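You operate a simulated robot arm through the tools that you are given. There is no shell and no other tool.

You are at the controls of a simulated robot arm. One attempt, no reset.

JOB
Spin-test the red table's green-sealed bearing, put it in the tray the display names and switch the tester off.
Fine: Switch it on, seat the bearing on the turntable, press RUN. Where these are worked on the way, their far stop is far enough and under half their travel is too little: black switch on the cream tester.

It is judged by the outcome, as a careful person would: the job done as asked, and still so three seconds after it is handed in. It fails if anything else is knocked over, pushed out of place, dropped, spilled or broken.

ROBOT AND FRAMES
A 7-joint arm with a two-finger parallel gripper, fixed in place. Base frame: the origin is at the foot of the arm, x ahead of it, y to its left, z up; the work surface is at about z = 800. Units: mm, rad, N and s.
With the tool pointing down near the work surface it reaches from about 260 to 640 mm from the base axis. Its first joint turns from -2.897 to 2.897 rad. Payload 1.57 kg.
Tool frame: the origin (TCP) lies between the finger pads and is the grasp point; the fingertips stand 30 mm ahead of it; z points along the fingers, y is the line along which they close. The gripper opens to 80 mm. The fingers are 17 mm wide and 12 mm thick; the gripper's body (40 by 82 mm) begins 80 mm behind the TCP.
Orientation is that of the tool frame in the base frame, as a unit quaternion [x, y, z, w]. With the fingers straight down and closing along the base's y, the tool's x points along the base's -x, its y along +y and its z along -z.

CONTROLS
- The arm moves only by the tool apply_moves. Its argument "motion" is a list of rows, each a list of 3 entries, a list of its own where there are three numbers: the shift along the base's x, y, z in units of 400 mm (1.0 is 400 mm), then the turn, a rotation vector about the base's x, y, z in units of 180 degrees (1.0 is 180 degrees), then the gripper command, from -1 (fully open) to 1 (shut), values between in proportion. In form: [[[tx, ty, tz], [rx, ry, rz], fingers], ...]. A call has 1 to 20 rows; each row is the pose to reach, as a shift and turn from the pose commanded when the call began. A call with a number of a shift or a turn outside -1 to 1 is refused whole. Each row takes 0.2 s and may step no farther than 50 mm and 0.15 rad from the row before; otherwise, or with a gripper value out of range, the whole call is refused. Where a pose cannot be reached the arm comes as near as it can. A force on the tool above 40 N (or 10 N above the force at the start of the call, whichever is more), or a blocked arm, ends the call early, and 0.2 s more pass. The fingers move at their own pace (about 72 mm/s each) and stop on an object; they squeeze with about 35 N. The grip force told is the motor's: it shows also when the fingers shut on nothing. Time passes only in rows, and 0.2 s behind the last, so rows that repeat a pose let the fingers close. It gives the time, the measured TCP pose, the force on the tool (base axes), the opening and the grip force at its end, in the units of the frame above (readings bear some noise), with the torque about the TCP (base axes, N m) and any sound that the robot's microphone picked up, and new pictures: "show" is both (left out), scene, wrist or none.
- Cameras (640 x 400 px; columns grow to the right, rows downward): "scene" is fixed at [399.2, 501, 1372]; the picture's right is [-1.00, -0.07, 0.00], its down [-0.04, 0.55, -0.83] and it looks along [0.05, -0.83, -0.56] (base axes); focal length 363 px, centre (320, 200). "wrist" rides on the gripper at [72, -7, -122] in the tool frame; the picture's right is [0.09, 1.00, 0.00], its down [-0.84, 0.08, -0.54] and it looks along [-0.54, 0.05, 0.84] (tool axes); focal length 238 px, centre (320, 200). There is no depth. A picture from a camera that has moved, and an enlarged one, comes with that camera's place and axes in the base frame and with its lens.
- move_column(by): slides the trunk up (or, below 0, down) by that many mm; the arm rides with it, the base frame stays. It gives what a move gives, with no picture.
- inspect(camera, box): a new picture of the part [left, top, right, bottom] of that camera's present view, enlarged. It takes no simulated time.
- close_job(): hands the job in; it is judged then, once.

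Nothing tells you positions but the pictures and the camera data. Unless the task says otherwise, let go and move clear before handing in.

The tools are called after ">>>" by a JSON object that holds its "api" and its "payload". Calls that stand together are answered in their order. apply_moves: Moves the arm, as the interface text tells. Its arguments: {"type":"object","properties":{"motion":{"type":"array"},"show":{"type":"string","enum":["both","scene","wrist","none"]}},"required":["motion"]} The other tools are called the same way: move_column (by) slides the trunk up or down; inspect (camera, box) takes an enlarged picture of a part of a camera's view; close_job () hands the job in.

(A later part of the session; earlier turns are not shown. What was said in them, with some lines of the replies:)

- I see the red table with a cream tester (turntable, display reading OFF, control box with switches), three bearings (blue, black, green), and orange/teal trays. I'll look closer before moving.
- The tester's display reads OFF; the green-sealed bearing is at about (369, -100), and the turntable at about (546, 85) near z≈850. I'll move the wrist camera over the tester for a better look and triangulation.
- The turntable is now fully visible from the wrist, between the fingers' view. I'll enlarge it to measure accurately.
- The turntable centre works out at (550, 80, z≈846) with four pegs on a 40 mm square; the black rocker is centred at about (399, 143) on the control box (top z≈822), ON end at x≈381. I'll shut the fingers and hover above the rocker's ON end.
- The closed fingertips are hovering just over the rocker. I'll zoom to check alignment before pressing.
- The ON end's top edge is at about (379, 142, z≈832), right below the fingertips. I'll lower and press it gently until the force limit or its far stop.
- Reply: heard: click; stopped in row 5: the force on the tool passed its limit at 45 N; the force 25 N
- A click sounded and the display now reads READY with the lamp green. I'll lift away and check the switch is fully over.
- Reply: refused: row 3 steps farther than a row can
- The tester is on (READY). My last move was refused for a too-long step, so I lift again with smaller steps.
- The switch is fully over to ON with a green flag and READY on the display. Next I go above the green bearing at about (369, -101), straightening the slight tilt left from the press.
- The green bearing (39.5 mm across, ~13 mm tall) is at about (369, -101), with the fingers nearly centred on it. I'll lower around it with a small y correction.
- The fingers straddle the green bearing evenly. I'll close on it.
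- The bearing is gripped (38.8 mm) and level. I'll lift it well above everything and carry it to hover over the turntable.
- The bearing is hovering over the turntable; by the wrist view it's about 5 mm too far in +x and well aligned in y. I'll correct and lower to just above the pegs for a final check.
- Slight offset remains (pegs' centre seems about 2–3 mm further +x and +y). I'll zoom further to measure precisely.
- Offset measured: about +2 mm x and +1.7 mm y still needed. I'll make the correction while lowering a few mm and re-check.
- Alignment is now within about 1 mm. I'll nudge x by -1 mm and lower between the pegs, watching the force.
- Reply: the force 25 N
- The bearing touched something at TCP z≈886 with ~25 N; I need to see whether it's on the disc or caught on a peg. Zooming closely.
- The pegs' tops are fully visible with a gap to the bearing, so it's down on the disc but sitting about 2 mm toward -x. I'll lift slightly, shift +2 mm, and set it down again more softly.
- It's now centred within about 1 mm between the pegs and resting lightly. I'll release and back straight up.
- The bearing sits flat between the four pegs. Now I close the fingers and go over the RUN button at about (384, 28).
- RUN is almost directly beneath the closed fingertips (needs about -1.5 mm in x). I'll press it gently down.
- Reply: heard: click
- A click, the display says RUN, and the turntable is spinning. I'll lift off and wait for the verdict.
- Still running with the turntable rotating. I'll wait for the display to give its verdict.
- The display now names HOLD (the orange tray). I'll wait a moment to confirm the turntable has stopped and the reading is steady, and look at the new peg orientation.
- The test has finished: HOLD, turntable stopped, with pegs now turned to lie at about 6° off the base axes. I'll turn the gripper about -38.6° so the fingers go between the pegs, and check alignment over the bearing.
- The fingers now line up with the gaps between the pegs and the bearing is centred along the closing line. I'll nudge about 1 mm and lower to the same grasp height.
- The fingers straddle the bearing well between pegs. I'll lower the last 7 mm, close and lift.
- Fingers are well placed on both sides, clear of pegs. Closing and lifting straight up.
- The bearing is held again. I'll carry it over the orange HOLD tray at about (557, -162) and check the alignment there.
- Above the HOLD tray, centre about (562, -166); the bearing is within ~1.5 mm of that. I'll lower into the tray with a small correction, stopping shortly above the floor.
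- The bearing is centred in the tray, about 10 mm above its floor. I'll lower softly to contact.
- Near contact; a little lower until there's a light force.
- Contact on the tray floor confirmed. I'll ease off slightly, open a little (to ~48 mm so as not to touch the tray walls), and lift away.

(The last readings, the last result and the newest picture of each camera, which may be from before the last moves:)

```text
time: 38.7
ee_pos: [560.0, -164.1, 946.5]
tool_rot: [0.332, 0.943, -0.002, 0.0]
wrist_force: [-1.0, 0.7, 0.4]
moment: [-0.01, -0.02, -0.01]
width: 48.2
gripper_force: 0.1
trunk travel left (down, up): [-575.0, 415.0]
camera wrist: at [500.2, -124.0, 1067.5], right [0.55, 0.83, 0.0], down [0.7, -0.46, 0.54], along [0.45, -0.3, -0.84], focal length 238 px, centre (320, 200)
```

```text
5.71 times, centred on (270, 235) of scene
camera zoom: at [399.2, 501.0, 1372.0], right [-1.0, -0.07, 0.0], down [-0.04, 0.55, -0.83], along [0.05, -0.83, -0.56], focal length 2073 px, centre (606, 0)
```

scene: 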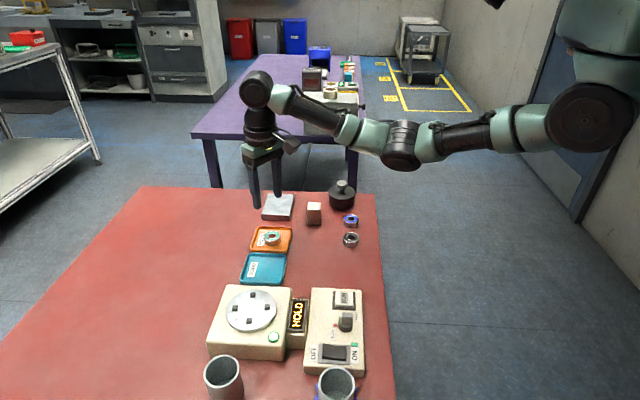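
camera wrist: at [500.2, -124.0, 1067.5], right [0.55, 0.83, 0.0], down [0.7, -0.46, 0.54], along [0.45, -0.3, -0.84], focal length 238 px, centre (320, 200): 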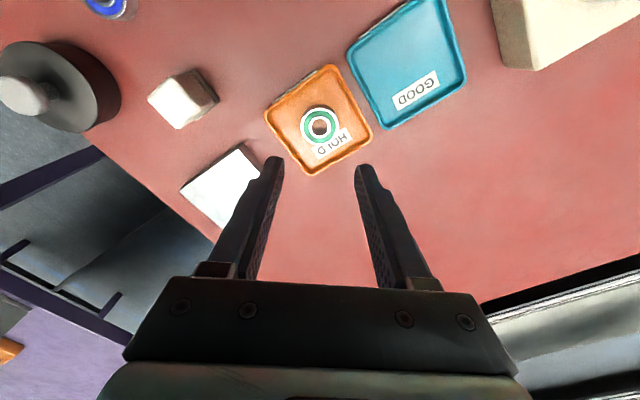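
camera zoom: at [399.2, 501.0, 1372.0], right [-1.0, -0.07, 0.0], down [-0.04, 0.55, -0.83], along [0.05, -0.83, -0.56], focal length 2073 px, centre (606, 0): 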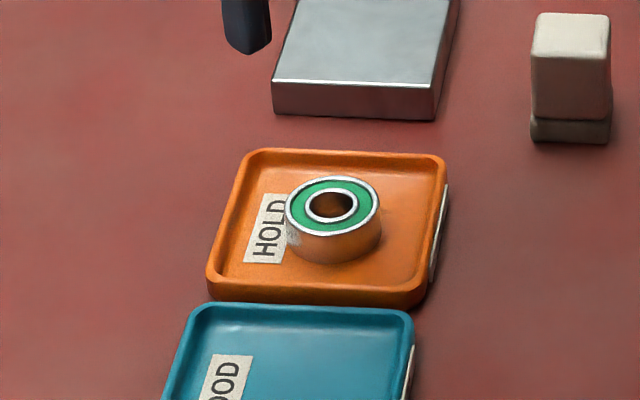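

The green bearing rests in the orange HOLD tray. Now I turn the gripper back, close it, and go over the OFF end of the black rocker at about (417, 143).

>>> {"api": "apply_moves", "payload": {"motion": [[[-0.0447, 0.0961, 0.01], [0, 0, 0.0268], 1], [[-0.0894, 0.1922, 0.01], [0, 0, 0.0536], 1], [[-0.134, 0.2884, 0.01], [0, 0, 0.0804], 1], [[-0.1788, 0.3845, 0.01], [0, 0, 0.1072], 1], [[-0.2234, 0.4806, 0.01], [0, 0, 0.134], 1], [[-0.2681, 0.5767, 0.01], [0, 0, 0.1608], 1], [[-0.3128, 0.6729, 0.0], [0, 0, 0.1876], 1], [[-0.3575, 0.769, -0.02], [0, 0, 0.2144], 1], [[-0.3575, 0.769, -0.02], [0, 0, 0.2144], 1]], "show": "both"}}

>>> {"api": "inspect", "payload": {"camera": "wrist", "box": [250, 60, 390, 200]}}

>>> {"api": "inspect", "payload": {"camera": "scene", "box": [270, 270, 380, 380]}}

```text
time: 40.7
ee_pos: [417.1, 142.8, 939.2]
tool_rot: [-0.001, 1.0, -0.001, 0.0]
wrist_force: [0.1, 1.5, 0.4]
moment: [0.01, 0.02, -0.02]
width: 0.0
gripper_force: 21.6
trunk travel left (down, up): [-575.0, 415.0]
camera wrist: at [345.8, 136.8, 1060.3], right [-0.09, 1.0, 0.0], down [0.84, 0.08, 0.54], along [0.54, 0.05, -0.84], focal length 238 px, centre (320, 200)
```

scene: 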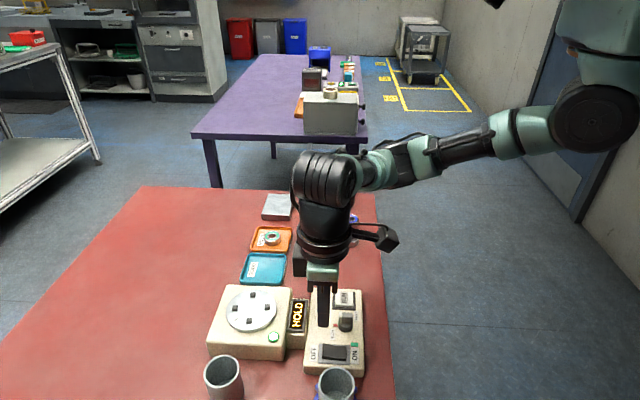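
wrist: 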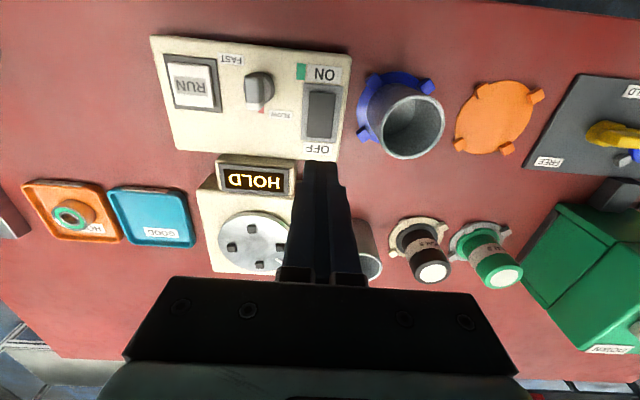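

```text
2.86 times, centred on (320, 130) of wrist
camera zoom: at [345.8, 136.8, 1060.3], right [-0.09, 1.0, 0.0], down [0.84, 0.08, 0.54], along [0.54, 0.05, -0.84], focal length 681 px, centre (320, 400)
```

zoom: 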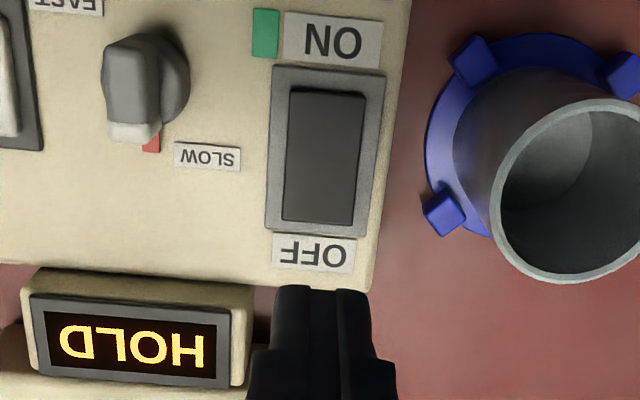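

```text
3.64 times, centred on (325, 325) of scene
camera zoom: at [399.2, 501.0, 1372.0], right [-1.0, -0.07, 0.0], down [-0.04, 0.55, -0.83], along [0.05, -0.83, -0.56], focal length 1319 px, centre (302, -254)
```

zoom: 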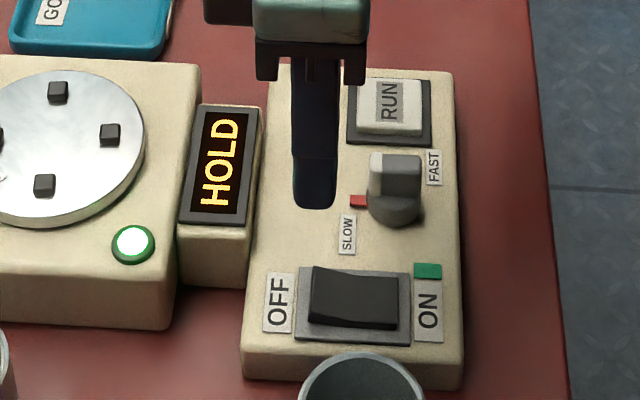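

The OFF end of the rocker is right below the fingertips. I'll press it down.

>>> {"api": "apply_moves", "payload": {"motion": [[[0, 0, -0.08], [0, 0, 0], 1], [[0, 0, -0.15], [0, 0, 0], 1], [[0, 0, -0.172], [0, 0, 0], 1], [[0, 0, -0.182], [0, 0, 0], 1], [[0, 0, -0.19], [0, 0, 0], 1], [[0, 0, -0.198], [0, 0, 0], 1], [[0, 0, -0.205], [0, 0, 0], 1]], "show": "scene"}}

>>> {"api": "inspect", "payload": {"camera": "scene", "box": [210, 270, 380, 380]}}

```text
time: 42.1
ee_pos: [418.1, 144.1, 865.8]
tool_rot: [0.001, 1.0, 0.001, 0.005]
wrist_force: [-6.4, -1.3, 22.5]
moment: [-0.05, 0.33, 0.02]
width: 0.1
gripper_force: 21.2
trunk travel left (down, up): [-575.0, 415.0]
heard: click
stopped in row 6: the force on the tool passed its limit at 45 N (the readings are from after the stop); the commanded pose is now the measured one
```

scene: 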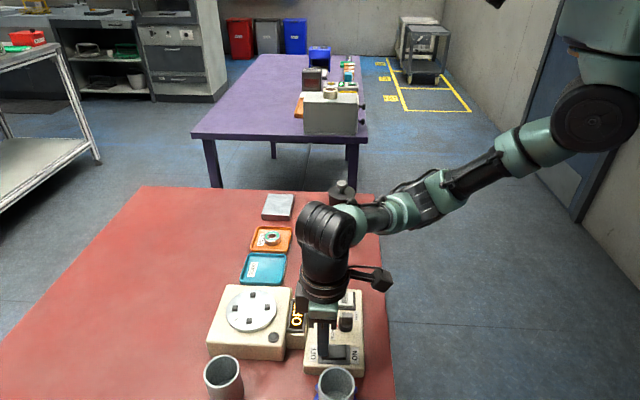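

```text
3.64 times, centred on (295, 325) of scene
camera zoom: at [399.2, 501.0, 1372.0], right [-1.0, -0.07, 0.0], down [-0.04, 0.55, -0.83], along [0.05, -0.83, -0.56], focal length 1319 px, centre (411, -254)
```

zoom: 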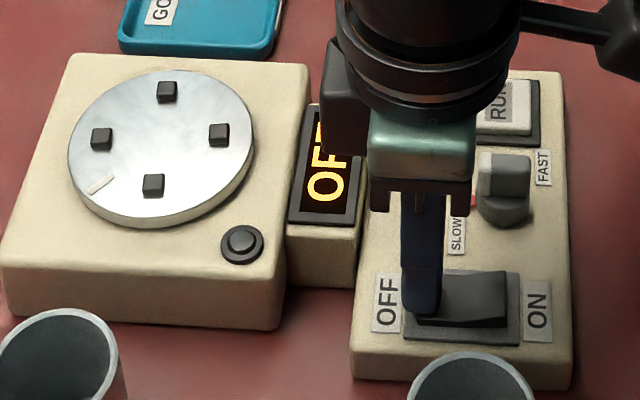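

A click, the display reads OFF and the lamp is dark. I'll lift straight up, move clear and check everything.

>>> {"api": "apply_moves", "payload": {"motion": [[[0, 0, 0.05], [0, 0, 0], 1], [[0, 0, 0.15], [0, 0, 0], 1], [[0, 0, 0.25], [0, 0, 0], 1], [[-0.03, -0.08, 0.33], [0, 0, 0], 1], [[-0.06, -0.17, 0.38], [0, 0, 0], 1], [[-0.09, -0.27, 0.42], [0, 0, 0], 1], [[-0.1, -0.37, 0.46], [0, 0, 0], 1], [[-0.1, -0.37, 0.46], [0, 0, 0], 1]], "show": "both"}}

>>> {"api": "inspect", "payload": {"camera": "scene", "box": [210, 270, 380, 380]}}

>>> {"api": "inspect", "payload": {"camera": "scene", "box": [220, 180, 390, 290]}}

```text
time: 43.9
ee_pos: [378.7, -2.6, 1045.5]
tool_rot: [0.001, 1.0, -0.001, 0.002]
wrist_force: [0.2, -0.6, -0.3]
moment: [0.0, -0.04, 0.01]
width: 0.1
gripper_force: 21.7
trunk travel left (down, up): [-575.0, 415.0]
camera wrist: at [306.0, -9.7, 1166.1], right [-0.09, 1.0, 0.0], down [0.83, 0.08, 0.55], along [0.54, 0.05, -0.84], focal length 238 px, centre (320, 200)
```

scene: 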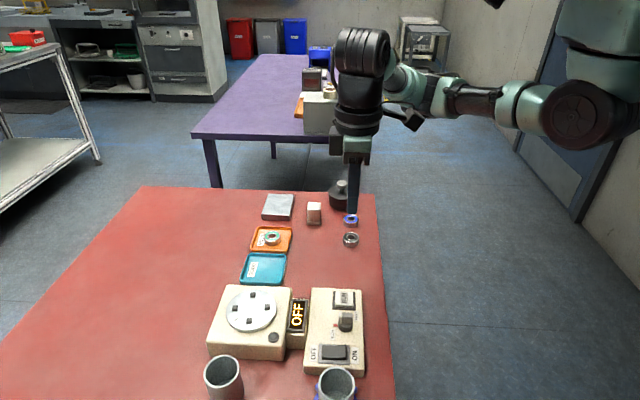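
wrist: 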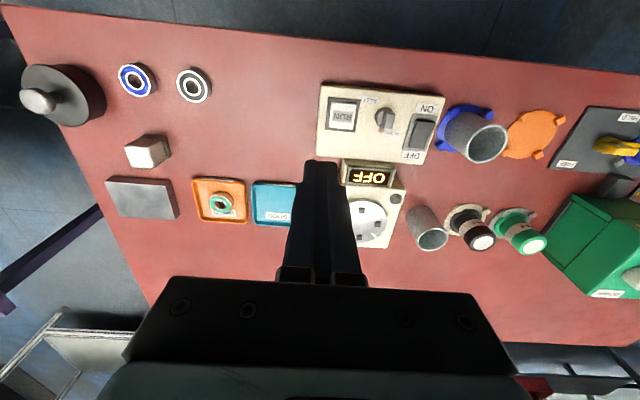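

```text
3.64 times, centred on (295, 325) of scene
camera zoom: at [399.2, 501.0, 1372.0], right [-1.0, -0.07, 0.0], down [-0.04, 0.55, -0.83], along [0.05, -0.83, -0.56], focal length 1319 px, centre (411, -254)
```

zoom: 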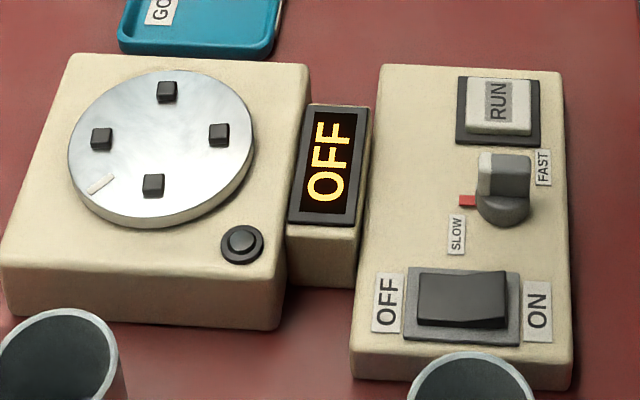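

```text
3.64 times, centred on (305, 235) of scene
camera zoom: at [399.2, 501.0, 1372.0], right [-1.0, -0.07, 0.0], down [-0.04, 0.55, -0.83], along [0.05, -0.83, -0.56], focal length 1319 px, centre (374, 73)
```

zoom: 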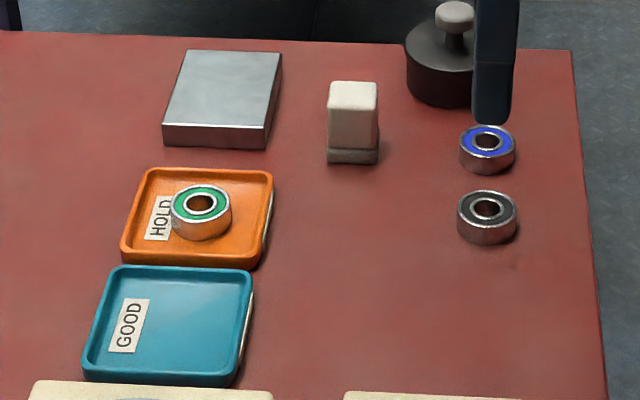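

The tester shows OFF with its rocker fully over to OFF. The green-sealed bearing lies flat in the HOLD tray, everything else is where it was, and the arm is clear, so I'm handing in the job.

>>> {"api": "close_job", "payload": {}}

```text
The job is handed in.
```

The green-sealed bearing has been spin-tested and is now in the orange HOLD tray, which is the tray the display named. The tester is switched off.

- **Test:** I switched the tester on, seated the bearing between the turntable's four pegs and pressed RUN. The display went from RUN to HOLD once the spin finished.
- **Bearing:** it lies flat in the middle of the HOLD tray.
- **Tester:** the black rocker is pressed over to OFF, the display reads OFF and the lamp is dark.
- **Speed setting:** I left the SLOW/FAST knob as I found it, since you didn't name a speed.

Nothing else looked moved in the last pictures, and the arm was clear of the table when I handed the job in.
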